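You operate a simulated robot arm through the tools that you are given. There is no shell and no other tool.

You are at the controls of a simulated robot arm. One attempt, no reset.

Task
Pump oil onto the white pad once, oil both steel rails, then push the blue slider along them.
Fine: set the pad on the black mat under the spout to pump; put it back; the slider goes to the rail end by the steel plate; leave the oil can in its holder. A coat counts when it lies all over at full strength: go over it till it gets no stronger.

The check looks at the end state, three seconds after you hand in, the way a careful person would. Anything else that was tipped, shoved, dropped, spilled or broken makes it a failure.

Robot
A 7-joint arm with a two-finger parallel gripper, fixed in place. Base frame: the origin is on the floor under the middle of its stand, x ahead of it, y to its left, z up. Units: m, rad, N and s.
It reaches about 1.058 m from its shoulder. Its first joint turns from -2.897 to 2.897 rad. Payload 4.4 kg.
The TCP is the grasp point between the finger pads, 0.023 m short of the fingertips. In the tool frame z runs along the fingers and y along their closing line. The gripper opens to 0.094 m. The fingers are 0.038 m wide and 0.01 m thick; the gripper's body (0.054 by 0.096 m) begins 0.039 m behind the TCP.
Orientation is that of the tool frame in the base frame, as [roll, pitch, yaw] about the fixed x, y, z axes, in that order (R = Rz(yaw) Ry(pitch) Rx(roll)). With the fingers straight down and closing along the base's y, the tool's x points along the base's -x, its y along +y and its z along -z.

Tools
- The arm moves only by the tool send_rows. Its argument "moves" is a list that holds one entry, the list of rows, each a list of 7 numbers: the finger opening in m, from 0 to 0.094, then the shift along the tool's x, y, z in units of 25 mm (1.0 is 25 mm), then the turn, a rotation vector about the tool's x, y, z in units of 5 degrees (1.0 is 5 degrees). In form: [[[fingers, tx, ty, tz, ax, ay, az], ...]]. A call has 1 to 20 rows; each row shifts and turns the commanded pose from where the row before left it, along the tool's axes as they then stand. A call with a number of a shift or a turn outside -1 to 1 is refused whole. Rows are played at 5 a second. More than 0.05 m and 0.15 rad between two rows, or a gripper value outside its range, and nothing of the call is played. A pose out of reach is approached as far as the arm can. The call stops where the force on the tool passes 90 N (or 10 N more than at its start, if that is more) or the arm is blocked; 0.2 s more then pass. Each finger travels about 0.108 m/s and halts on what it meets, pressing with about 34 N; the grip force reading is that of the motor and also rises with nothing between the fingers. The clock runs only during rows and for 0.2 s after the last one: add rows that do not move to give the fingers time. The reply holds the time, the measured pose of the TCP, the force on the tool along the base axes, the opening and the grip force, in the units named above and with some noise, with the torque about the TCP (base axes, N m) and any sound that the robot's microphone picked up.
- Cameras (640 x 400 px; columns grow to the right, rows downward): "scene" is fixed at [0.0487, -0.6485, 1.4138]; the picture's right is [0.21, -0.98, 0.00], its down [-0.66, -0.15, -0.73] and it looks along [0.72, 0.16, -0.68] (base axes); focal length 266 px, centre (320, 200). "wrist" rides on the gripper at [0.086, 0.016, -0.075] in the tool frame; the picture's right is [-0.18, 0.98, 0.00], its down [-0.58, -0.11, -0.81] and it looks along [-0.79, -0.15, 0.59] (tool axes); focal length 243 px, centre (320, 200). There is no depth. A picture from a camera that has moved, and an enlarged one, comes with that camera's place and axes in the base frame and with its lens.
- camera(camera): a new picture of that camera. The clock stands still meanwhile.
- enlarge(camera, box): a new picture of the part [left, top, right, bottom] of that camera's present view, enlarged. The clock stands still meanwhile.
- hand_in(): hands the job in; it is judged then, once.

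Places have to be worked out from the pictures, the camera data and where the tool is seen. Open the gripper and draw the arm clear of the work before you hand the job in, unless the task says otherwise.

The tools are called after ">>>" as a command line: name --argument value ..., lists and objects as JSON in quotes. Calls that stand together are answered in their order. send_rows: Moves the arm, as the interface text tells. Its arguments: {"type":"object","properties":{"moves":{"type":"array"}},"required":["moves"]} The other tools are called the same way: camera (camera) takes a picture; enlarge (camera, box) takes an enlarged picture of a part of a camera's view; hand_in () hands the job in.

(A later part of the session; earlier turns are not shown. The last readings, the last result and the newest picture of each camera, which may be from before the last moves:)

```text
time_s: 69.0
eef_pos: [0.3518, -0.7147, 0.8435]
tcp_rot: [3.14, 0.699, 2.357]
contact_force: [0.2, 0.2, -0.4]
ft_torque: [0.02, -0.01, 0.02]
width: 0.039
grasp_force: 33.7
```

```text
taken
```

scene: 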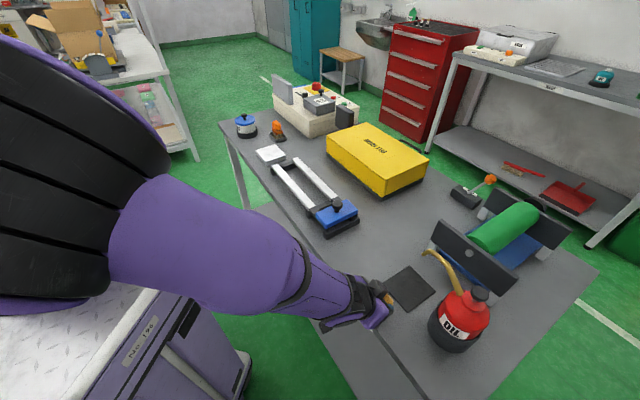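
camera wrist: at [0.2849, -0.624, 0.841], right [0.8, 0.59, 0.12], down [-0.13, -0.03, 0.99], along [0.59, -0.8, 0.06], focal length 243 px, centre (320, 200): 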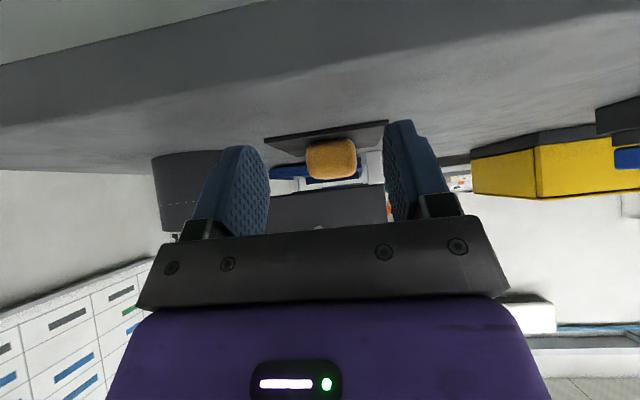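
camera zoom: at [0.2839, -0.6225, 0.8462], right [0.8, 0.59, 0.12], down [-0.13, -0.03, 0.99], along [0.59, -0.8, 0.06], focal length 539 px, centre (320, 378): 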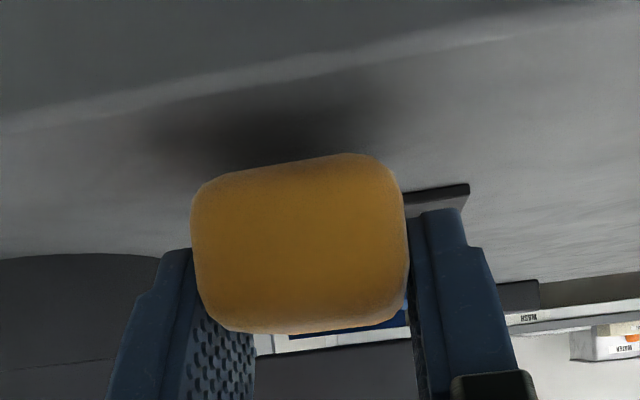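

The pad is held firmly, and the mat is clean. I'll lift to z≈0.94 and travel along toward the rails.

>>> send_rows --moves '[[[0.0, -0.3, 0, -0.357, 0, 0, 0], [0.0, -0.5, 0, -0.5957, 0, 0, 0], [0.0, -0.5, 0, -0.5957, 0, 0, 0], [0.0, -0.5, 0, -0.5957, 0, 0, 0], [0.0, -0.5, 0, -0.5957, 0, 0, 0], [0.0, -0.18, 0, -0.2145, 0, 0, 0], [0.0, 0, 0.4, 0, 0, 0, 0], [0.0, 0, 0.8, 0, 0, 0, 0], [0.0, 0, 0.9, 0, 0, 0, 0], [0.0, 0, 0.9, 0, 0, 0, 0], [0.0, 0, 0.9, 0, 0, 0, 0], [0.0, 0, 0.9, 0, 0, 0, 0], [0.0, 0, 0.9, 0, 0, 0, 0], [0.0, 0, 0.9, 0, 0, 0, 0], [0.0, 0, 0.9, 0, 0, 0, 0], [0.0, 0, 0.9, 0, 0, 0, 0], [0.0, 0, 0.9, 0, 0, 0, 0], [0.0, 0, 0.9, 0, 0, 0, 0], [0.0, 0, 0.4, 0, 0, 0, 0], [0.0, 0, 0, 0, 0, 0, 0]]]'

>>> camera --camera "wrist"

>>> camera --camera "scene"

```text
time_s: 73.2
eef_pos: [0.5394, -0.5274, 0.9396]
tcp_rot: [-3.14, 0.697, 2.356]
contact_force: [0.4, 0.5, -0.1]
ft_torque: [0.02, 0.01, -0.01]
width: 0.0393
grasp_force: 34.2
```

```text
taken
camera wrist: at [0.4728, -0.4351, 0.9421], right [0.8, 0.59, 0.12], down [-0.13, -0.03, 0.99], along [0.59, -0.8, 0.06], focal length 243 px, centre (320, 200)
```

wrist: 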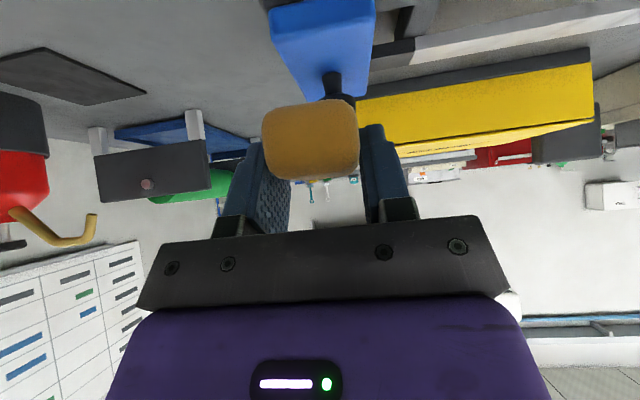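

```text
taken
```

scene: 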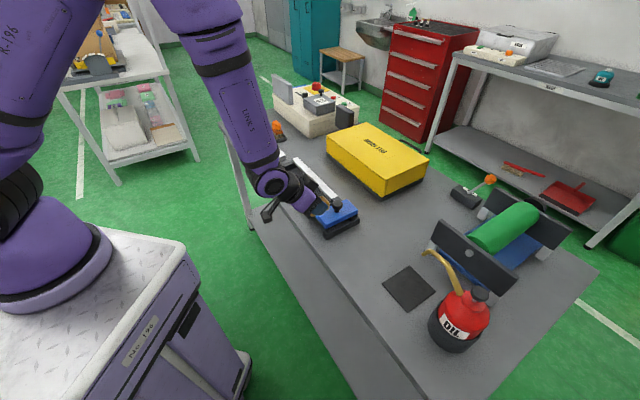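

I'll continue along to mid-rail (u≈0.23) and then lower toward rail 1 to see the pad relative to it.

>>> send_rows --moves '[[[0.0, 0, 0.5, 0, 0, 0, 0], [0.0, 0, 0.9, 0, 0, 0, 0], [0.0, 0, 0.9, 0, 0, 0, 0], [0.0, 0, 0.9, 0, 0, 0, 0], [0.0, 0, 0.9, 0, 0, 0, 0], [0.0, 0, 0.9, 0, 0, 0, 0], [0.0, 0, 0.9, 0, 0, 0, 0], [0.0, 0, 0.9, 0, 0, 0, 0], [0.0, 0, 0.9, 0, 0, 0, 0], [0.0, 0, 0.9, 0, 0, 0, 0], [0.0, 0, 0.26, 0, 0, 0, 0], [0.0, 0.156, 0, 0.6525, 0, 0, 0], [0.0, 0.156, 0, 0.6525, 0, 0, 0], [0.0, 0.156, 0, 0.6525, 0, 0, 0], [0.0, 0.156, 0, 0.6525, 0, 0, 0], [0.0, 0, 0, 0, 0, 0, 0], [0.0, 0, 0, 0, 0, 0, 0]]]'

>>> camera --camera "wrist"

>>> enlarge --camera "scene" --box '[220, 120, 380, 240]'

```text
time_s: 76.8
eef_pos: [0.7163, -0.3936, 0.8791]
tcp_rot: [3.14, 0.698, 2.355]
contact_force: [0.6, 0.8, -0.2]
ft_torque: [0.01, 0.01, -0.01]
width: 0.0392
grasp_force: 34.2
```

```text
taken
camera wrist: at [0.6495, -0.301, 0.8819], right [0.8, 0.59, 0.12], down [-0.13, -0.03, 0.99], along [0.59, -0.8, 0.06], focal length 243 px, centre (320, 200)
```

wrist: 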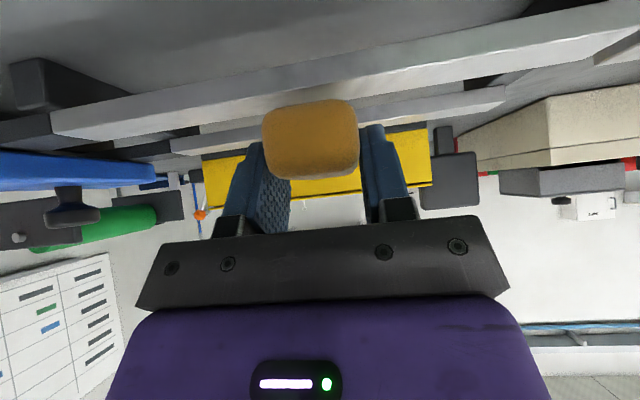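

```text
3.33 times, centred on (300, 180) of scene
camera zoom: at [0.0487, -0.6485, 1.4138], right [0.21, -0.98, 0.0], down [-0.66, -0.15, -0.73], along [0.72, 0.16, -0.68], focal length 885 px, centre (387, 267)
```

zoom: 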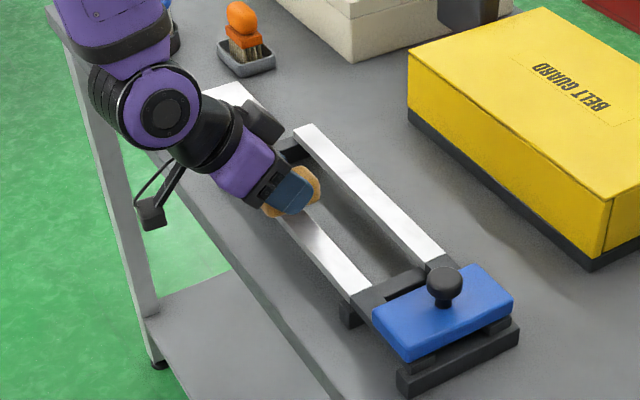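

>>> enlarge --camera "wrist" --box '[40, 20, 360, 200]'

>>> enlarge --camera "scene" --box '[260, 140, 340, 200]'

```text
2.00 times, centred on (200, 110) of wrist
camera zoom: at [0.6495, -0.301, 0.8819], right [0.8, 0.59, 0.12], down [-0.13, -0.03, 0.99], along [0.59, -0.8, 0.06], focal length 485 px, centre (560, 380)
```

zoom: 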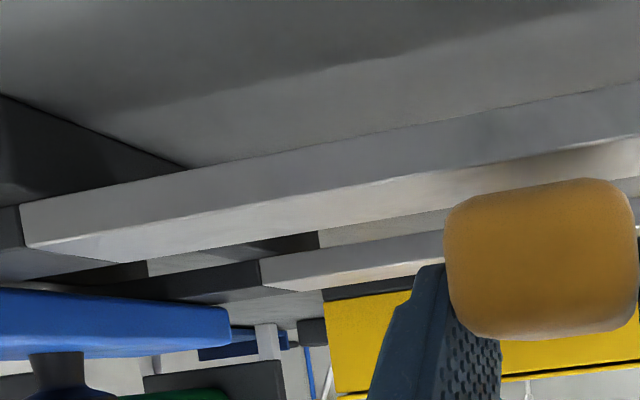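

```text
6.67 times, centred on (300, 170) of scene
camera zoom: at [0.0487, -0.6485, 1.4138], right [0.21, -0.98, 0.0], down [-0.66, -0.15, -0.73], along [0.72, 0.16, -0.68], focal length 1771 px, centre (453, 400)
```

zoom: 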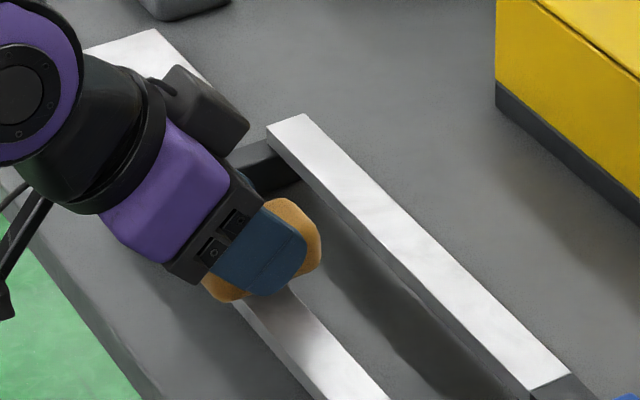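

The pad hangs just above rail 1, and a better estimate puts the rail tops near z≈0.837. I'll ease back 4 mm in v and step down until I feel the rail.

>>> send_rows --moves '[[[0.0, 0.1385, 0, 0.0405, 0, 0, 0], [0.0, 0.1385, 0, 0.0405, 0, 0, 0], [0.0, 0.0257, 0, 0.0306, 0, 0, 0], [0.0, 0, 0, 0, 0, 0, 0]]]'

```text
time_s: 77.8
eef_pos: [0.715, -0.3893, 0.8726]
tcp_rot: [3.141, 0.697, 2.355]
contact_force: [0.0, -0.3, 0.0]
ft_torque: [-0.01, 0.01, 0.01]
width: 0.0387
grasp_force: 34.0
```

>>> send_rows --moves '[[[0.0, 0.0257, 0, 0.0306, 0, 0, 0], [0.0, 0.0257, 0, 0.0306, 0, 0, 0], [0.0, 0, 0, 0, 0, 0, 0]]]'

>>> enlarge --camera "wrist" --box '[180, 40, 460, 220]'

```text
time_s: 78.6
eef_pos: [0.7157, -0.3907, 0.8713]
tcp_rot: [-3.14, 0.699, 2.357]
contact_force: [0.5, -0.2, -0.2]
ft_torque: [-0.02, -0.01, -0.01]
width: 0.0391
grasp_force: 34.5
```

```text
2.22 times, centred on (320, 130) of wrist
camera zoom: at [0.6474, -0.2981, 0.8732], right [0.8, 0.59, 0.12], down [-0.13, -0.03, 0.99], along [0.59, -0.8, 0.06], focal length 539 px, centre (320, 356)
```

zoom: 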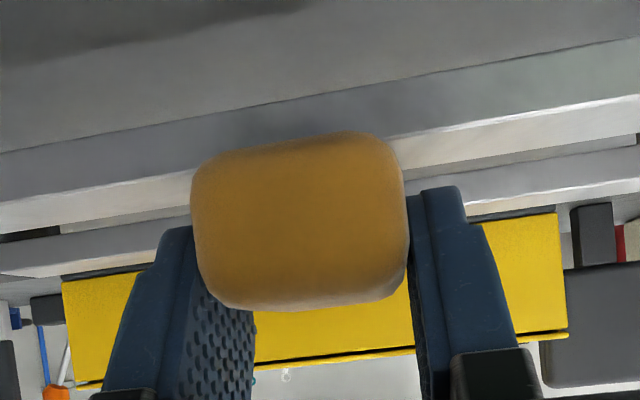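

>>> send_rows --moves '[[[0.0, 0.0257, 0, 0.0306, 0, 0, 0], [0.0, 0.0257, 0, 0.0306, 0, 0, 0], [0.0, 0, 0, 0, 0, 0, 0]]]'

```text
time_s: 79.4
eef_pos: [0.715, -0.3909, 0.8695]
tcp_rot: [3.142, 0.699, 2.356]
contact_force: [-1.5, -0.8, 3.8]
ft_torque: [-0.02, 0.0, 0.0]
width: 0.0391
grasp_force: 33.9
```

Contact starts at TCP z≈0.8695 (about 4 N). I'll press half a millimetre more and wipe toward the far end, watching the force.

>>> send_rows --moves '[[[0.0, 0.0129, 0, 0.0153, 0, 0, 0], [0.0, 0, 0.2, 0, 0, 0, 0], [0.0, 0, 0.4, 0, 0, 0, 0], [0.0, 0, 0.4, 0, 0, 0, 0], [0.0, 0, 0, 0, 0, 0, 0]]]'

>>> enlarge --camera "wrist" --box '[100, 20, 460, 220]'

>>> enlarge --camera "scene" --box '[260, 140, 340, 200]'

```text
time_s: 80.6
eef_pos: [0.7337, -0.3729, 0.8678]
tcp_rot: [3.141, 0.698, 2.355]
contact_force: [-2.6, -0.3, 3.6]
ft_torque: [-0.09, 0.02, -0.05]
width: 0.0391
grasp_force: 34.6
```

```text
1.78 times, centred on (280, 120) of wrist
camera zoom: at [0.6658, -0.2799, 0.8715], right [0.8, 0.59, 0.12], down [-0.13, -0.03, 0.99], along [0.59, -0.8, 0.06], focal length 431 px, centre (391, 342)
```

zoom: 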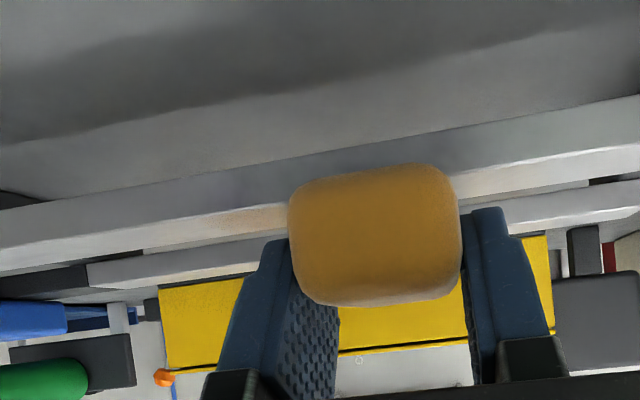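

```text
6.67 times, centred on (300, 170) of scene
camera zoom: at [0.0487, -0.6485, 1.4138], right [0.21, -0.98, 0.0], down [-0.66, -0.15, -0.73], along [0.72, 0.16, -0.68], focal length 1771 px, centre (453, 400)
```

zoom: 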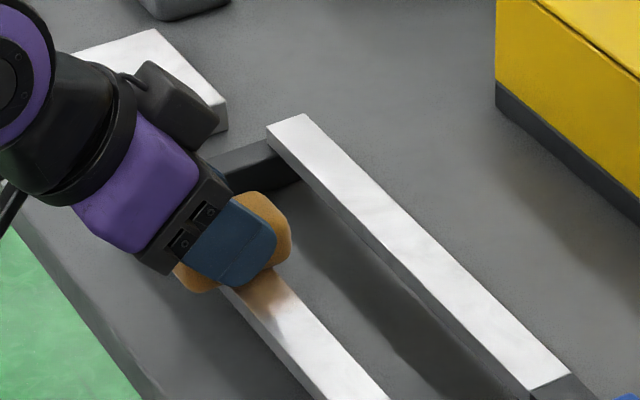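

Oil is going onto the rail (amber tint visible). I'll add 0.5 mm of press and continue to the far end.

>>> send_rows --moves '[[[0.0, 0.0129, 0.3, 0.0153, 0, 0, 0], [0.0, 0, 0.5, 0, 0, 0, 0], [0.0, 0, 0.5, 0, 0, 0, 0], [0.0, 0, 0.5, 0, 0, 0, 0], [0.0, 0, 0.5, 0, 0, 0, 0], [0.0, 0, 0.5, 0, 0, 0, 0], [0.0, 0, 0.5, 0, 0, 0, 0], [0.0, 0, 0.5, 0, 0, 0, 0], [0.0, 0, 0.3, 0, 0, 0, 0], [0.0, 0, 0, 0, 0, 0, 0]]]'

>>> camera --camera "wrist"

>>> enlarge --camera "scene" --box '[230, 120, 350, 210]'

```text
time_s: 82.8
eef_pos: [0.8055, -0.3019, 0.8682]
tcp_rot: [3.141, 0.697, 2.357]
contact_force: [-2.9, -2.7, 11.1]
ft_torque: [-0.24, 0.05, -0.08]
width: 0.0394
grasp_force: 34.4
```

```text
taken
camera wrist: at [0.7374, -0.2089, 0.8711], right [0.79, 0.6, 0.12], down [-0.13, -0.03, 0.99], along [0.59, -0.8, 0.06], focal length 243 px, centre (320, 200)
```

wrist: 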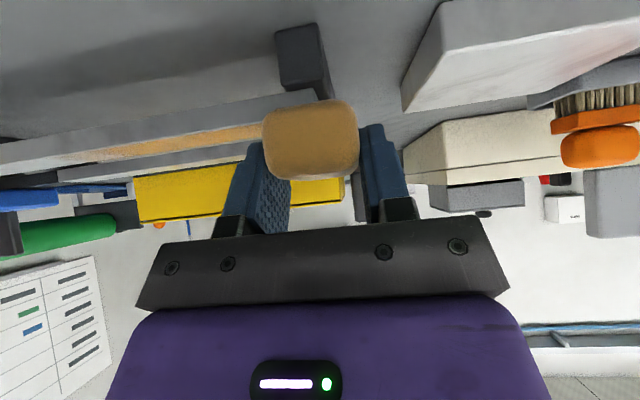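

```text
4.44 times, centred on (290, 165) of scene
camera zoom: at [0.0487, -0.6485, 1.4138], right [0.21, -0.98, 0.0], down [-0.66, -0.15, -0.73], along [0.72, 0.16, -0.68], focal length 1180 px, centre (453, 356)
```

zoom: 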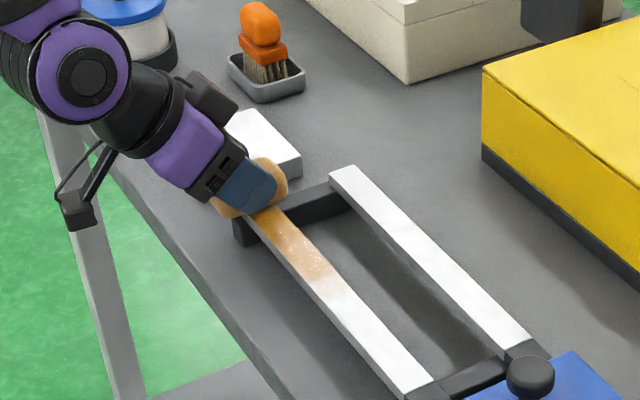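

The rail behind the pad is amber. I'll go 6 mm further to make sure the far end is covered, then sweep back to the near end.

>>> send_rows --moves '[[[0.0, 0, 0.24, 0, 0, 0, 0], [0.0, 0, -0.3, 0, 0, 0, 0], [0.0, 0, -0.6, 0, 0, 0, 0], [0.0, 0, -0.6, 0, 0, 0, 0], [0.0, 0, -0.6, 0, 0, 0, 0], [0.0, 0, -0.6, 0, 0, 0, 0], [0.0, 0, -0.6, 0, 0, 0, 0], [0.0, 0, -0.6, 0, 0, 0, 0], [0.0, 0, -0.6, 0, 0, 0, 0], [0.0, 0, -0.6, 0, 0, 0, 0], [0.0, 0, -0.6, 0, 0, 0, 0], [0.0, 0, -0.6, 0, 0, 0, 0], [0.0, 0, -0.6, 0, 0, 0, 0], [0.0, 0, -0.6, 0, 0, 0, 0], [0.0, 0, -0.6, 0, 0, 0, 0], [0.0, 0, -0.6, 0, 0, 0, 0], [0.0, 0, 0, 0, 0, 0, 0]]]'

>>> camera --camera "wrist"

>>> enlarge --camera "scene" --box '[230, 120, 370, 230]'

```text
time_s: 86.4
eef_pos: [0.6542, -0.4506, 0.8685]
tcp_rot: [3.141, 0.698, 2.356]
contact_force: [0.5, 0.4, 7.6]
ft_torque: [-0.03, 0.02, 0.01]
width: 0.0391
grasp_force: 34.8
```

```text
taken
camera wrist: at [0.5869, -0.3579, 0.871], right [0.8, 0.59, 0.12], down [-0.13, -0.03, 0.99], along [0.59, -0.8, 0.06], focal length 243 px, centre (320, 200)
```

wrist: 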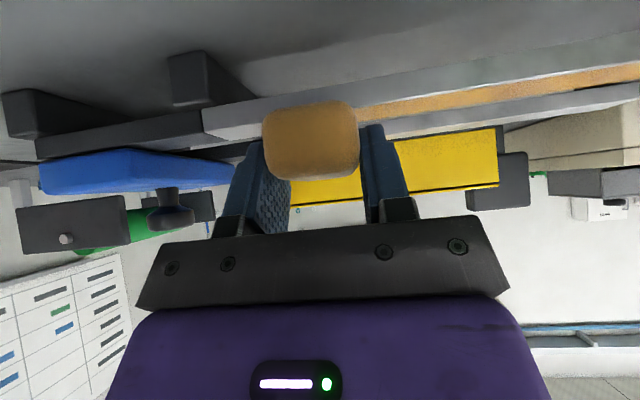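

```text
3.64 times, centred on (300, 175) of scene
camera zoom: at [0.0487, -0.6485, 1.4138], right [0.21, -0.98, 0.0], down [-0.66, -0.15, -0.73], along [0.72, 0.16, -0.68], focal length 966 px, centre (393, 291)
```

zoom: 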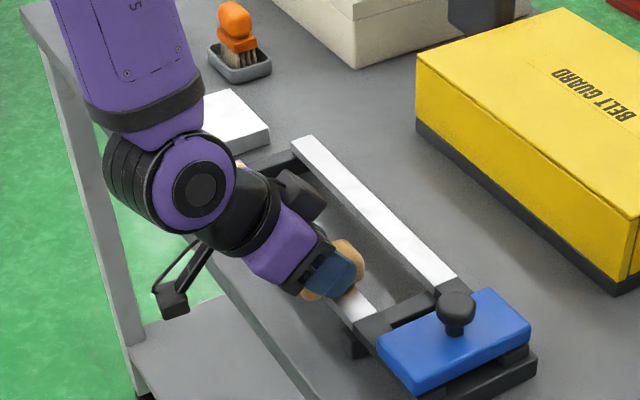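

The near end of the steel is at u≈0.09 and the slider edge is at u≈0.05. I'll finish this sweep to u=0.09 (finger still 1 cm clear of the slider), then sweep back toward the far end.

>>> send_rows --moves '[[[0.0, 0, -0.5, 0, 0, 0, 0], [0.0, 0, -0.6, 0, 0, 0, 0], [0.0, 0, -0.6, 0, 0, 0, 0], [0.0, 0, -0.46, 0, 0, 0, 0], [0.0, 0, 0, 0, 0, 0, 0], [0.0, 0, 0.4, 0, 0, 0, 0], [0.0, 0, 0.7, 0, 0, 0, 0], [0.0, 0, 0.7, 0, 0, 0, 0], [0.0, 0, 0.7, 0, 0, 0, 0], [0.0, 0, 0.7, 0, 0, 0, 0], [0.0, 0, 0.7, 0, 0, 0, 0], [0.0, 0, 0.7, 0, 0, 0, 0], [0.0, 0, 0.7, 0, 0, 0, 0], [0.0, 0, 0.7, 0, 0, 0, 0], [0.0, 0, 0.7, 0, 0, 0, 0], [0.0, 0, 0.7, 0, 0, 0, 0], [0.0, 0, 0, 0, 0, 0, 0]]]'

>>> camera --camera "wrist"

>>> enlarge --camera "scene" --box '[230, 120, 370, 230]'

```text
time_s: 90.0
eef_pos: [0.7489, -0.3552, 0.8677]
tcp_rot: [-3.141, 0.697, 2.359]
contact_force: [-0.3, 1.2, 3.7]
ft_torque: [0.06, -0.04, -0.02]
width: 0.0394
grasp_force: 34.2
```

```text
taken
camera wrist: at [0.6803, -0.2634, 0.8708], right [0.79, 0.6, 0.12], down [-0.13, -0.03, 0.99], along [0.59, -0.8, 0.06], focal length 243 px, centre (320, 200)
```

wrist: 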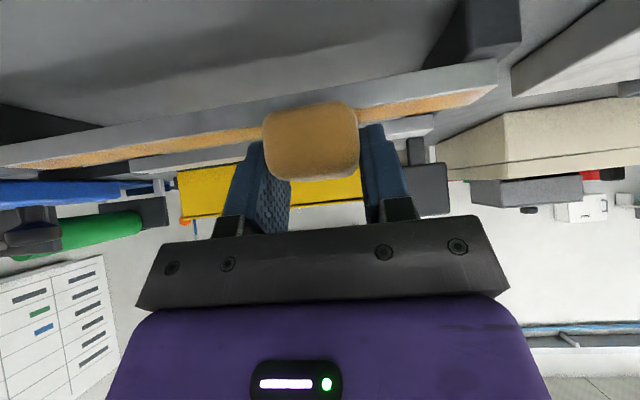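

```text
3.64 times, centred on (300, 175) of scene
camera zoom: at [0.0487, -0.6485, 1.4138], right [0.21, -0.98, 0.0], down [-0.66, -0.15, -0.73], along [0.72, 0.16, -0.68], focal length 966 px, centre (393, 291)
```

zoom: 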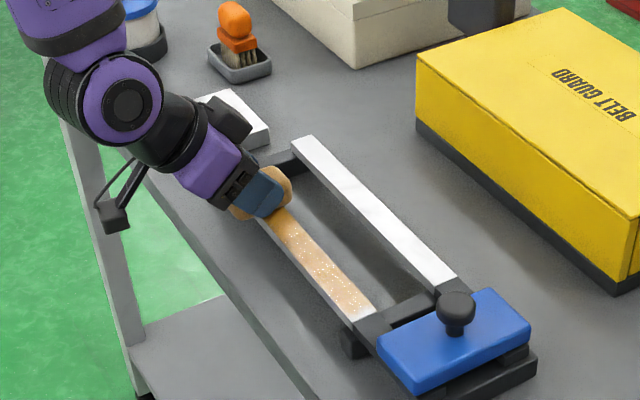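

>>> enlarge --camera "scene" --box '[290, 170, 350, 220]'

>>> enlarge --camera "wrist" --box '[0, 60, 300, 220]'

>>> enlarge --camera "wrist" --box '[340, 40, 540, 150]'

```text
8.00 times, centred on (320, 195) of scene
camera zoom: at [0.0487, -0.6485, 1.4138], right [0.21, -0.98, 0.0], down [-0.66, -0.15, -0.73], along [0.72, 0.16, -0.68], focal length 2125 px, centre (320, 240)
```

zoom: 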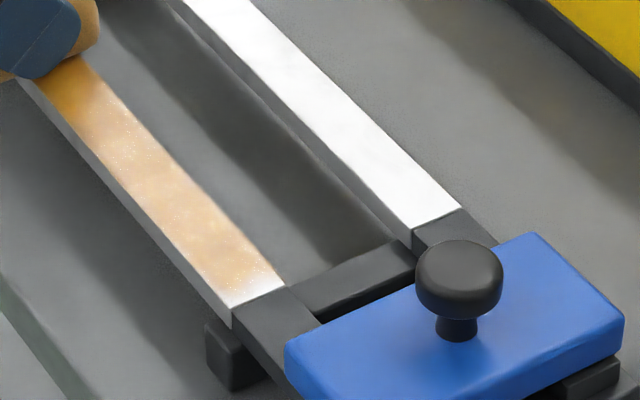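

```text
2.13 times, centred on (150, 140) of wrist
camera zoom: at [0.6803, -0.2634, 0.8708], right [0.79, 0.6, 0.12], down [-0.13, -0.03, 0.99], along [0.59, -0.8, 0.06], focal length 518 px, centre (683, 328)
```

zoom: 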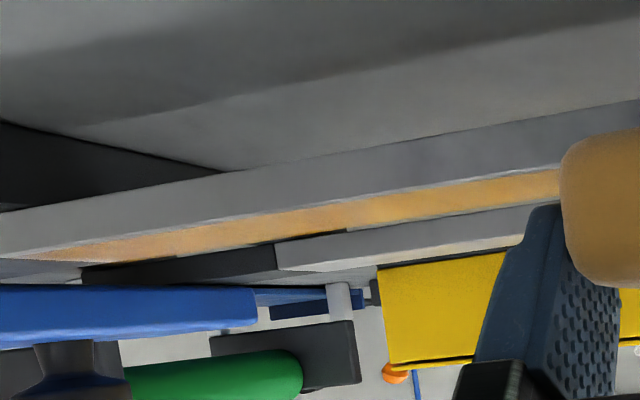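

```text
3.20 times, centred on (440, 95) of wrist
camera zoom: at [0.6803, -0.2634, 0.8708], right [0.79, 0.6, 0.12], down [-0.13, -0.03, 0.99], along [0.59, -0.8, 0.06], focal length 776 px, centre (-64, 536)
```

zoom: 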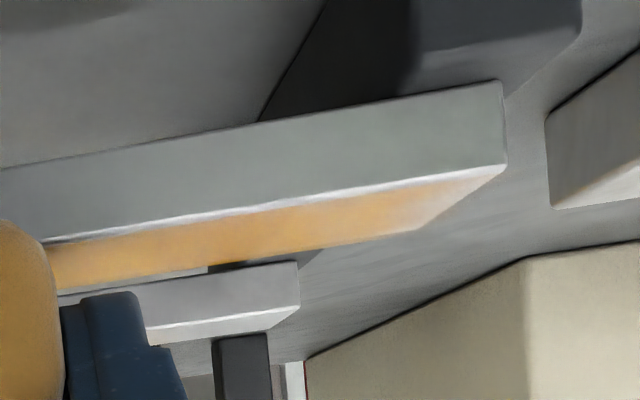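

The coat on rail 1 is good in the middle, but the near-end corner is still white and the far end a bit pale. I'll push a little further past the far end with a small sideways shift, then sweep back.

>>> send_rows --moves '[[[0.0, 0, 0.5, 0, 0, 0, 0], [0.0, 0, 0.7, 0, 0, 0, 0], [0.0, 0, 0.7, 0, 0, 0, 0], [0.0, 0, 0.7, 0, 0, 0, 0], [0.0, 0, 0.6, 0, 0, 0, 0], [0.0, 0, 0.4, 0, 0, 0, 0], [0.0, 0, 0, 0, 0, 0, 0]]]'

>>> camera --camera "wrist"

>>> enlarge --camera "scene" --box '[240, 130, 320, 190]'

```text
time_s: 91.6
eef_pos: [0.8123, -0.2933, 0.8672]
tcp_rot: [3.14, 0.699, 2.356]
contact_force: [0.5, -1.7, 7.0]
ft_torque: [-0.08, 0.03, 0.01]
width: 0.0391
grasp_force: 34.1
```

```text
taken
camera wrist: at [0.7443, -0.2009, 0.8705], right [0.79, 0.6, 0.12], down [-0.13, -0.02, 0.99], along [0.59, -0.8, 0.06], focal length 243 px, centre (320, 200)
```

wrist: 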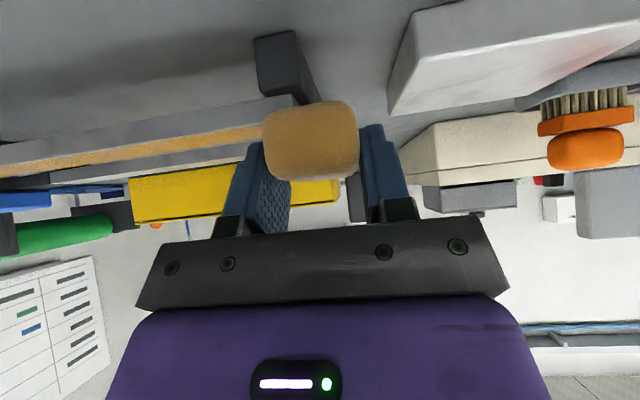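

```text
6.67 times, centred on (280, 160) of scene
camera zoom: at [0.0487, -0.6485, 1.4138], right [0.21, -0.98, 0.0], down [-0.66, -0.15, -0.73], along [0.72, 0.16, -0.68], focal length 1771 px, centre (587, 467)
```

zoom: 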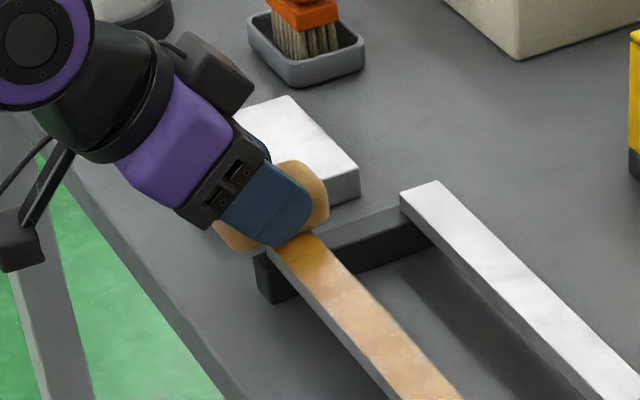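

At the far end the colour is now deep amber. I'll sweep back to the near end, stopping about u=0.085.

>>> send_rows --moves '[[[0.0, 0, -0.3, 0, 0, 0, 0], [0.0, 0, -0.6, 0, 0, 0, 0], [0.0, 0, -0.6, 0, 0, 0, 0], [0.0, 0, -0.6, 0, 0, 0, 0], [0.0, 0, -0.6, 0, 0, 0, 0], [0.0, 0, -0.6, 0, 0, 0, 0], [0.0, 0, -0.6, 0, 0, 0, 0], [0.0, 0, -0.6, 0, 0, 0, 0], [0.0, 0, -0.6, 0, 0, 0, 0], [0.0, 0, -0.6, 0, 0, 0, 0], [0.0, 0, -0.6, 0, 0, 0, 0], [0.0, 0, -0.6, 0, 0, 0, 0], [0.0, 0, -0.6, 0, 0, 0, 0], [0.0, 0, -0.6, 0, 0, 0, 0], [0.0, 0, -0.6, 0, 0, 0, 0], [0.0, 0, -0.6, 0, 0, 0, 0], [0.0, 0, -0.6, 0, 0, 0, 0], [0.0, 0, -0.6, 0, 0, 0, 0], [0.0, 0, -0.6, 0, 0, 0, 0], [0.0, 0, 0, 0, 0, 0, 0]]]'

>>> camera --camera "wrist"

>>> enlarge --camera "scene" --box '[240, 130, 360, 230]'

```text
time_s: 95.8
eef_pos: [0.6157, -0.4907, 0.8676]
tcp_rot: [3.141, 0.698, 2.357]
contact_force: [4.2, 4.5, 17.9]
ft_torque: [0.15, -0.11, 0.04]
width: 0.0392
grasp_force: 34.4
```

```text
taken
camera wrist: at [0.5479, -0.3988, 0.8703], right [0.79, 0.6, 0.12], down [-0.13, -0.02, 0.99], along [0.59, -0.8, 0.06], focal length 243 px, centre (320, 200)
```

wrist: 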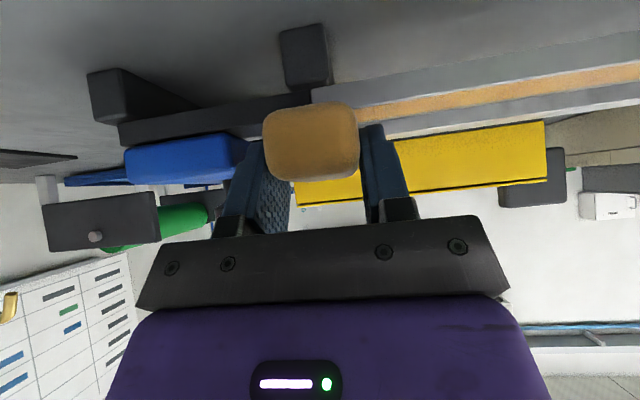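

```text
4.00 times, centred on (300, 180) of scene
camera zoom: at [0.0487, -0.6485, 1.4138], right [0.21, -0.98, 0.0], down [-0.66, -0.15, -0.73], along [0.72, 0.16, -0.68], focal length 1062 px, centre (400, 280)
```

zoom: 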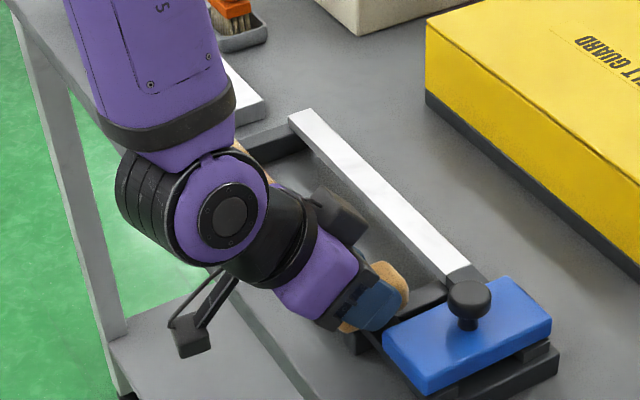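

Still clear of the slider by about a centimetre. I'll go 4 mm further with a small side-to-side motion to cover the near-end corners, then move away to inspect.

>>> send_rows --moves '[[[0.0, 0, -0.16, 0, 0, 0, 0], [0.0, 0.123, 0, -0.103, 0, 0, 0], [0.0, 0.06, 0, -0.05, 0, 0, 0], [0.0, -0.123, 0, 0.103, 0, 0, 0], [0.0, -0.123, 0, 0.103, 0, 0, 0], [0.0, 0.063, 0, -0.053, 0, 0, 0], [0.0, 0, 0.4, 0, 0, 0, 0], [0.0, 0, 0.6, 0, 0, 0, 0], [0.0, 0, 0.6, 0, 0, 0, 0], [0.0, 0, 0.6, 0, 0, 0, 0], [0.0, 0, 0.6, 0, 0, 0, 0], [0.0, 0, 0.6, 0, 0, 0, 0], [0.0, 0, 0.6, 0, 0, 0, 0], [0.0, 0, 0.6, 0, 0, 0, 0], [0.0, 0, 0.6, 0, 0, 0, 0], [0.0, 0, 0.6, 0, 0, 0, 0], [0.0, 0, 0, 0, 0, 0, 0]]]'

>>> enlarge --camera "scene" --box '[240, 130, 360, 230]'

>>> enlarge --camera "scene" --box '[280, 170, 340, 220]'

```text
time_s: 99.4
eef_pos: [0.7148, -0.3903, 0.8668]
tcp_rot: [-3.141, 0.701, 2.358]
contact_force: [-4.9, -4.6, 25.0]
ft_torque: [-0.08, 0.13, -0.02]
width: 0.039
grasp_force: 34.1
```

```text
4.00 times, centred on (300, 180) of scene
camera zoom: at [0.0487, -0.6485, 1.4138], right [0.21, -0.98, 0.0], down [-0.66, -0.15, -0.73], along [0.72, 0.16, -0.68], focal length 1062 px, centre (400, 280)
```

zoom: 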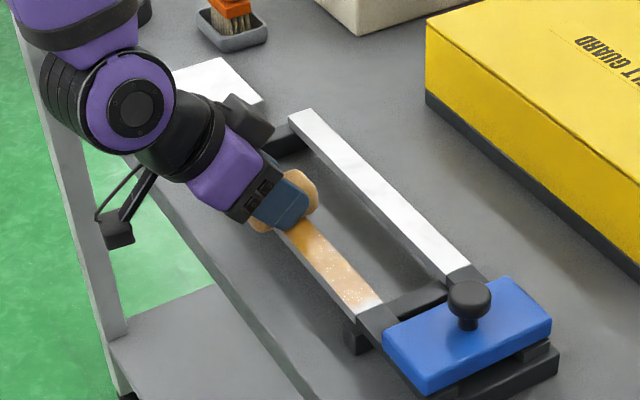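

```text
8.00 times, centred on (310, 195) of scene
camera zoom: at [0.0487, -0.6485, 1.4138], right [0.21, -0.98, 0.0], down [-0.66, -0.15, -0.73], along [0.72, 0.16, -0.68], focal length 2125 px, centre (400, 240)
```

zoom: 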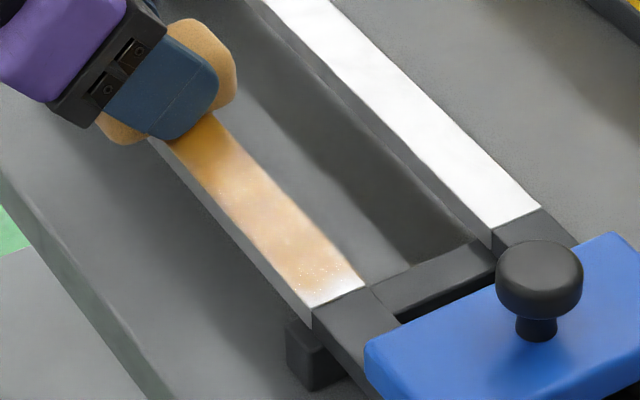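

The last ~7 mm at the near end is still white, and the force now reads 25 N, so the pad may have shifted in the grip. I'll check it.

>>> enlarge --camera "wrist" --box '[180, 30, 460, 210]'

>>> camera --camera "wrist"

```text
2.22 times, centred on (320, 120) of wrist
camera zoom: at [0.6475, -0.2985, 0.8698], right [0.79, 0.59, 0.12], down [-0.13, -0.02, 0.99], along [0.59, -0.8, 0.06], focal length 539 px, centre (320, 378)
```

zoom: 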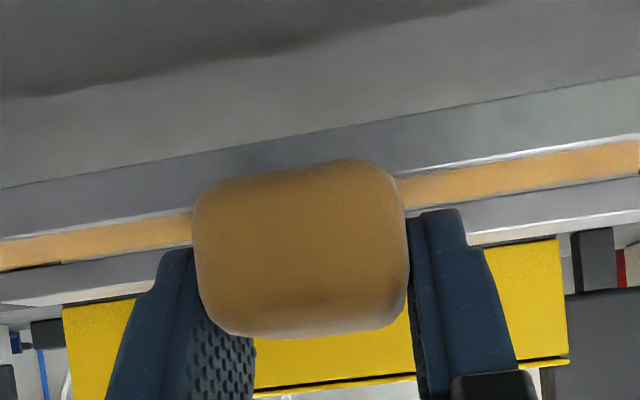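

```text
taken
camera wrist: at [0.6475, -0.2985, 0.8698], right [0.79, 0.59, 0.12], down [-0.13, -0.02, 0.99], along [0.59, -0.8, 0.06], focal length 243 px, centre (320, 200)
```

wrist: 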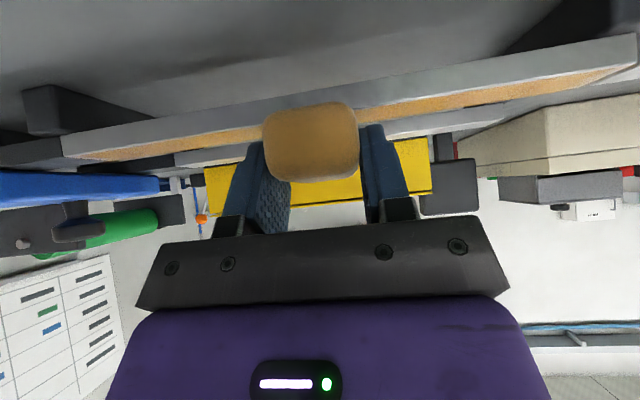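

>>> enlarge --camera "scene" --box '[305, 190, 337, 214]'

>>> enlarge --camera "wrist" --box '[20, 100, 180, 200]'

```text
16.00 times, centred on (321, 202) of scene
camera zoom: at [0.0487, -0.6485, 1.4138], right [0.21, -0.98, 0.0], down [-0.66, -0.15, -0.73], along [0.72, 0.16, -0.68], focal length 4250 px, centre (304, 168)
```

zoom: 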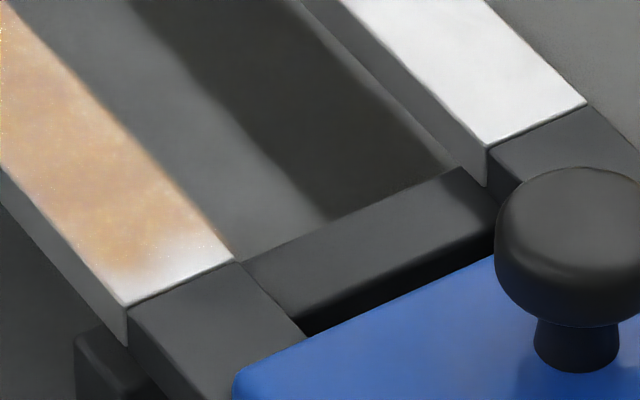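

```text
4.00 times, centred on (100, 150) of wrist
camera zoom: at [0.6475, -0.2985, 0.8698], right [0.79, 0.59, 0.12], down [-0.13, -0.02, 0.99], along [0.59, -0.8, 0.06], focal length 970 px, centre (1200, 400)
```

zoom: 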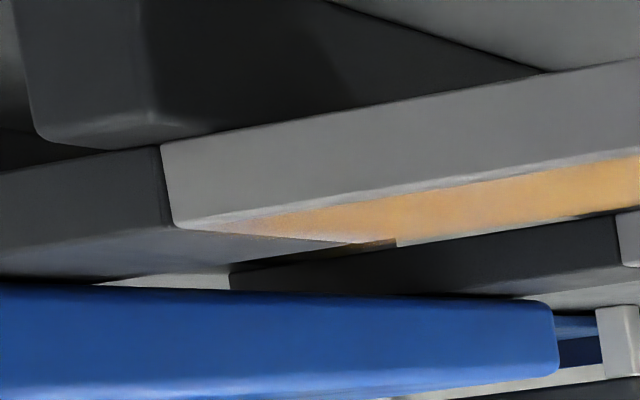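

>>> enlarge --camera "wrist" --box '[480, 20, 640, 120]'

>>> enlarge --camera "wrist" --box '[360, 60, 520, 160]'

```text
4.00 times, centred on (560, 70) of wrist
camera zoom: at [0.6475, -0.2985, 0.8698], right [0.79, 0.59, 0.12], down [-0.13, -0.02, 0.99], along [0.59, -0.8, 0.06], focal length 970 px, centre (-640, 720)
```

zoom: 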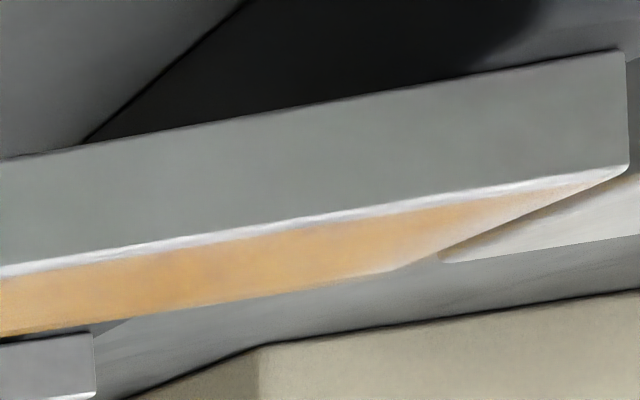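

```text
4.00 times, centred on (440, 110) of wrist
camera zoom: at [0.6475, -0.2985, 0.8698], right [0.79, 0.59, 0.12], down [-0.13, -0.02, 0.99], along [0.59, -0.8, 0.06], focal length 970 px, centre (-160, 560)
```

zoom: 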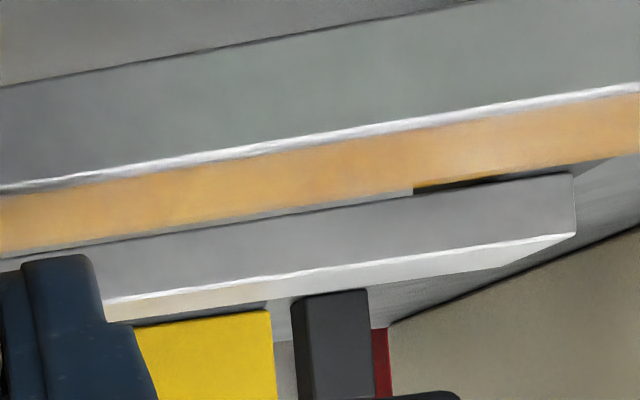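

The coat fades softly toward both ends, so the ends need extra strokes. I'll ease the pressure slightly, go to the near end and make several short strokes there.

>>> send_rows --moves '[[[0.0, -0.0103, -0.4, -0.0123, 0, 0, 0], [0.0, 0, -0.6, 0, 0, 0, 0], [0.0, 0, -0.6, 0, 0, 0, 0], [0.0, 0, -0.6, 0, 0, 0, 0], [0.0, 0, -0.6, 0, 0, 0, 0], [0.0, 0, -0.6, 0, 0, 0, 0], [0.0, 0, -0.6, 0, 0, 0, 0], [0.0, 0, -0.6, 0, 0, 0, 0], [0.0, 0, -0.5, 0, 0, 0, 0], [0.0, 0, -0.5, 0, 0, 0, 0], [0.0, 0, -0.1, 0, 0, 0, 0], [0.0, 0, 0, 0, 0, 0, 0]]]'

>>> camera --camera "wrist"

>>> enlarge --camera "scene" --box '[295, 180, 345, 220]'

```text
time_s: 102.0
eef_pos: [0.6144, -0.49, 0.8683]
tcp_rot: [3.141, 0.698, 2.356]
contact_force: [0.3, -0.2, 0.2]
ft_torque: [-0.02, -0.02, 0.0]
width: 0.0391
grasp_force: 34.1
```

```text
taken
camera wrist: at [0.547, -0.3979, 0.8707], right [0.8, 0.59, 0.12], down [-0.13, -0.03, 0.99], along [0.59, -0.8, 0.06], focal length 243 px, centre (320, 200)
```

wrist: 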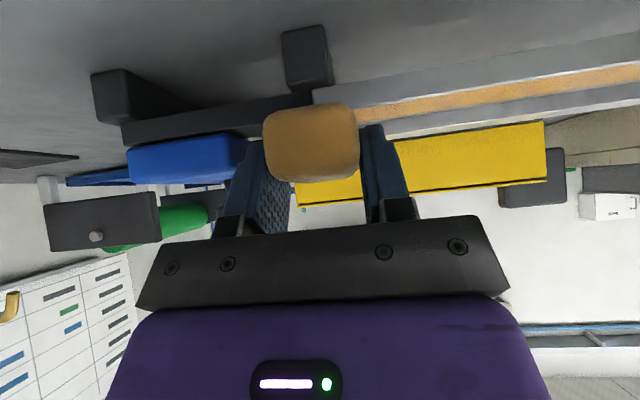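

```text
10.00 times, centred on (320, 200) of scene
camera zoom: at [0.0487, -0.6485, 1.4138], right [0.21, -0.98, 0.0], down [-0.66, -0.15, -0.73], along [0.72, 0.16, -0.68], focal length 2656 px, centre (320, 200)
```

zoom: 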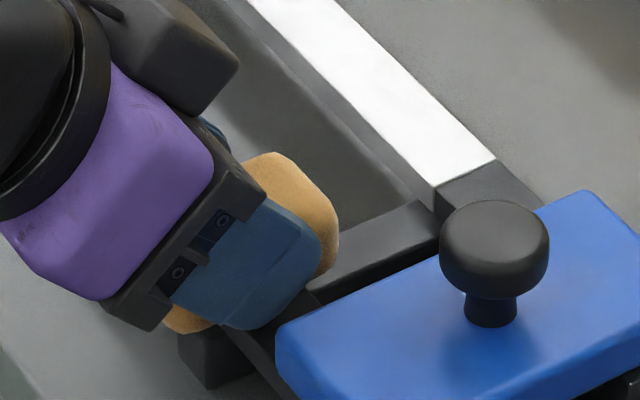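

No contact here now after easing up, and the finger is still ~9 mm clear of the slider. I'll lower in 0.4 mm steps until I get a light, steady pressure.

>>> send_rows --moves '[[[0.0, 0.0103, 0, 0.0123, 0, 0, 0], [0.0, 0.0103, 0, 0.0123, 0, 0, 0], [0.0, 0, 0, 0, 0, 0, 0]]]'

```text
time_s: 102.8
eef_pos: [0.6153, -0.4911, 0.8668]
tcp_rot: [-3.141, 0.7, 2.357]
contact_force: [-1.4, 1.5, 12.0]
ft_torque: [0.08, 0.06, 0.0]
width: 0.0394
grasp_force: 34.2
```

12 N here. Now several short strokes across the near end.

>>> send_rows --moves '[[[0.0, 0, -0.2, 0, 0, 0, 0], [0.0, 0, 0.44, 0, 0, 0, 0], [0.0, 0, 0.44, 0, 0, 0, 0], [0.0, 0, 0.44, 0, 0, 0, 0], [0.0, 0, -0.44, 0, 0, 0, 0], [0.0, 0, -0.44, 0, 0, 0, 0], [0.0, 0, -0.44, 0, 0, 0, 0], [0.0, 0, 0.44, 0, 0, 0, 0], [0.0, 0, 0.44, 0, 0, 0, 0], [0.0, 0, 0.44, 0, 0, 0, 0], [0.0, 0, -0.44, 0, 0, 0, 0], [0.0, 0, -0.44, 0, 0, 0, 0], [0.0, 0, -0.44, 0, 0, 0, 0], [0.0, 0, 0.6, 0, 0, 0, 0], [0.0, 0, 0.6, 0, 0, 0, 0], [0.0, 0, 0.6, 0, 0, 0, 0], [0.0, 0, 0.6, 0, 0, 0, 0], [0.0, 0, 0.6, 0, 0, 0, 0], [0.0, 0, 0, 0, 0, 0, 0]]]'

>>> enlarge --camera "scene" --box '[295, 180, 345, 220]'

>>> enlarge --camera "wrist" --box '[100, 60, 460, 220]'

```text
time_s: 106.8
eef_pos: [0.6643, -0.4395, 0.8671]
tcp_rot: [-3.14, 0.695, 2.356]
contact_force: [-0.6, 0.7, 2.2]
ft_torque: [0.05, -0.01, 0.01]
width: 0.0392
grasp_force: 34.5
```

```text
10.00 times, centred on (320, 200) of scene
camera zoom: at [0.0487, -0.6485, 1.4138], right [0.21, -0.98, 0.0], down [-0.66, -0.15, -0.73], along [0.72, 0.16, -0.68], focal length 2656 px, centre (320, 200)
```

zoom: 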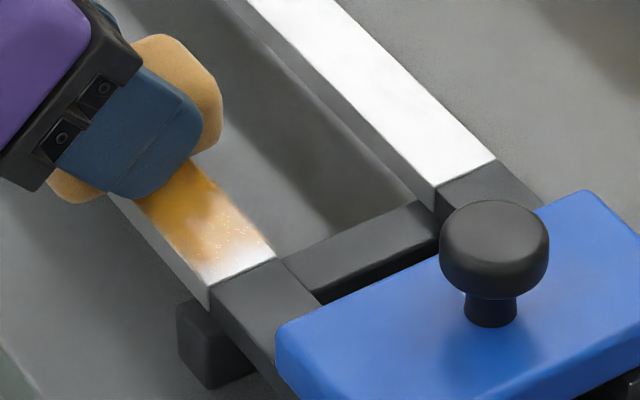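

```text
1.78 times, centred on (280, 140) of wrist
camera zoom: at [0.5962, -0.349, 0.8702], right [0.79, 0.6, 0.12], down [-0.13, -0.03, 0.99], along [0.59, -0.8, 0.06], focal length 431 px, centre (391, 307)
```

zoom: 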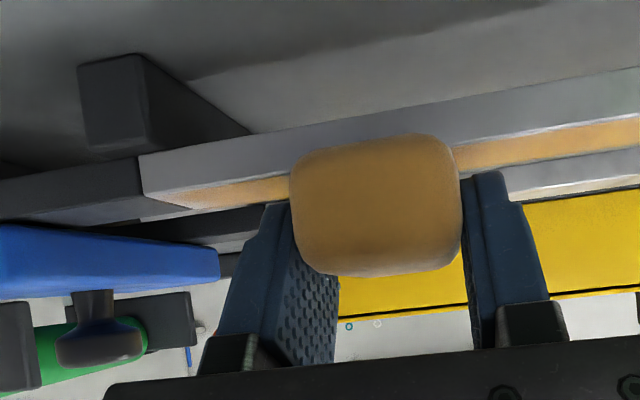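

The deep amber now stops about 1 cm short of the near end; the dark section there seems slightly proud and lifts the pad. I'll raise slightly, roll the pad 6° so its near-end edge is lowest, and work that edge right up to the seam.

>>> send_rows --moves '[[[0.0, -0.0772, 0, -0.0919, 0, 0, 0], [0.0, 0, -0.54, 0, 0, 0, 0], [0.0, 0, -0.54, 0, 0, 0, 0], [0.0, 0, -0.54, 0, 0, 0, 0], [0.0, 0, -0.54, 0, 0, 0, 0], [0.0, 0, 0, 0, -0.46, 0, 0.386], [0.0, 0, 0, 0, -0.46, 0, 0.386], [0.0, 0, 0, 0, 0, 0, 0]]]'

>>> enlarge --camera "scene" --box '[295, 180, 345, 220]'

>>> enlarge --camera "wrist" --box '[100, 60, 460, 220]'

```text
time_s: 108.6
eef_pos: [0.6268, -0.4791, 0.8695]
tcp_rot: [3.004, 0.694, 2.267]
contact_force: [0.6, 0.1, -0.6]
ft_torque: [-0.02, 0.01, -0.03]
width: 0.0392
grasp_force: 34.3
```

```text
10.00 times, centred on (320, 200) of scene
camera zoom: at [0.0487, -0.6485, 1.4138], right [0.21, -0.98, 0.0], down [-0.66, -0.15, -0.73], along [0.72, 0.16, -0.68], focal length 2656 px, centre (320, 200)
```

zoom: 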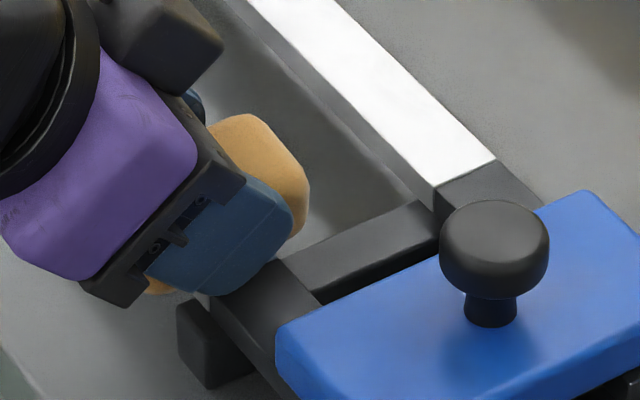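

```text
1.78 times, centred on (280, 140) of wrist
camera zoom: at [0.5581, -0.3871, 0.8745], right [0.78, 0.58, 0.22], down [-0.2, -0.1, 0.97], along [0.59, -0.81, 0.04], focal length 431 px, centre (391, 307)
```

zoom: 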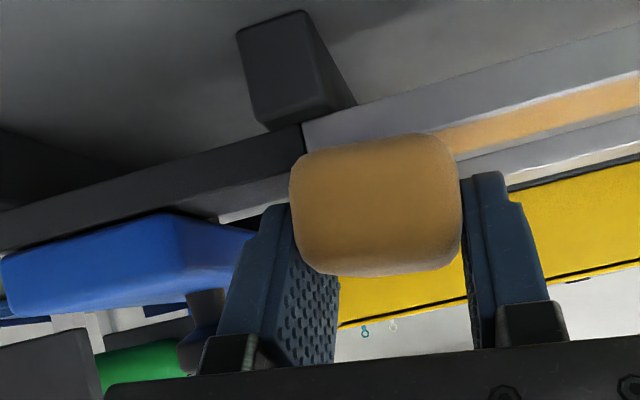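

>>> send_rows --moves '[[[0.0, -0.0145, -0.215, -0.0173, 0, 0, 0], [0.0, 0.0384, -0.0063, 0.0457, 0, 0, 0], [0.0, 0, 0, 0, 0, 0, 0]]]'

```text
time_s: 109.4
eef_pos: [0.623, -0.4827, 0.8691]
tcp_rot: [3.006, 0.694, 2.269]
contact_force: [-0.4, 1.9, 5.2]
ft_torque: [0.0, 0.01, 0.02]
width: 0.0395
grasp_force: 34.2
```

Contact at 5 N with the tilted edge by the seam. I'll press a touch more and make short strokes there.

>>> send_rows --moves '[[[0.0, 0.0077, 0, 0.0091, 0, 0, 0], [0.0, 0.0323, 0.4774, 0.0384, 0, 0, 0], [0.0, -0.0323, -0.4774, -0.0384, 0, 0, 0], [0.0, 0.0323, 0.4774, 0.0384, 0, 0, 0], [0.0, -0.0323, -0.4774, -0.0384, 0, 0, 0], [0.0, 0.0323, 0.4774, 0.0384, 0, 0, 0], [0.0, -0.0404, -0.597, -0.048, 0, 0, 0], [0.0, 0.0323, 0.4774, 0.0384, 0, 0, 0], [0.0, -0.0323, -0.4774, -0.0384, 0, 0, 0], [0.0, 0.0323, 0.4774, 0.0384, 0, 0, 0], [0.0, -0.0323, -0.4774, -0.0384, 0, 0, 0], [0.0, 0.0323, 0.4774, 0.0384, 0, 0, 0], [0.0, 0.0403, 0.597, 0.048, 0, 0, 0], [0.0, 0.0403, 0.597, 0.048, 0, 0, 0], [0.0, 0.0403, 0.597, 0.048, 0, 0, 0], [0.0, 0.0403, 0.597, 0.048, 0, 0, 0], [0.0, 0, 0, 0, 0, 0, 0]]]'

>>> enlarge --camera "scene" --box '[295, 180, 345, 220]'

>>> enlarge --camera "wrist" --box '[100, 60, 460, 220]'

```text
time_s: 113.0
eef_pos: [0.6717, -0.435, 0.8687]
tcp_rot: [3.005, 0.695, 2.269]
contact_force: [-0.6, -0.1, 9.2]
ft_torque: [-0.1, 0.14, -0.01]
width: 0.0392
grasp_force: 33.7
```

```text
10.00 times, centred on (320, 200) of scene
camera zoom: at [0.0487, -0.6485, 1.4138], right [0.21, -0.98, 0.0], down [-0.66, -0.15, -0.73], along [0.72, 0.16, -0.68], focal length 2656 px, centre (320, 200)
```

zoom: 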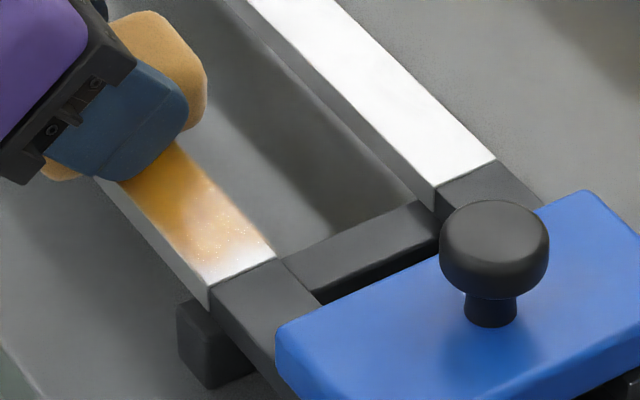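

```text
1.78 times, centred on (280, 140) of wrist
camera zoom: at [0.6029, -0.343, 0.8731], right [0.78, 0.58, 0.22], down [-0.2, -0.1, 0.97], along [0.59, -0.81, 0.04], focal length 431 px, centre (391, 307)
```

zoom: 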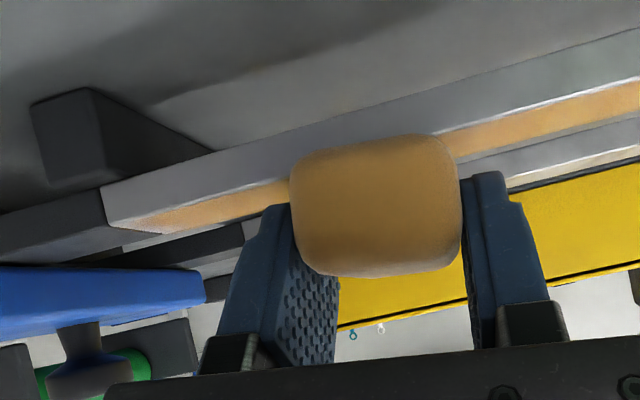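

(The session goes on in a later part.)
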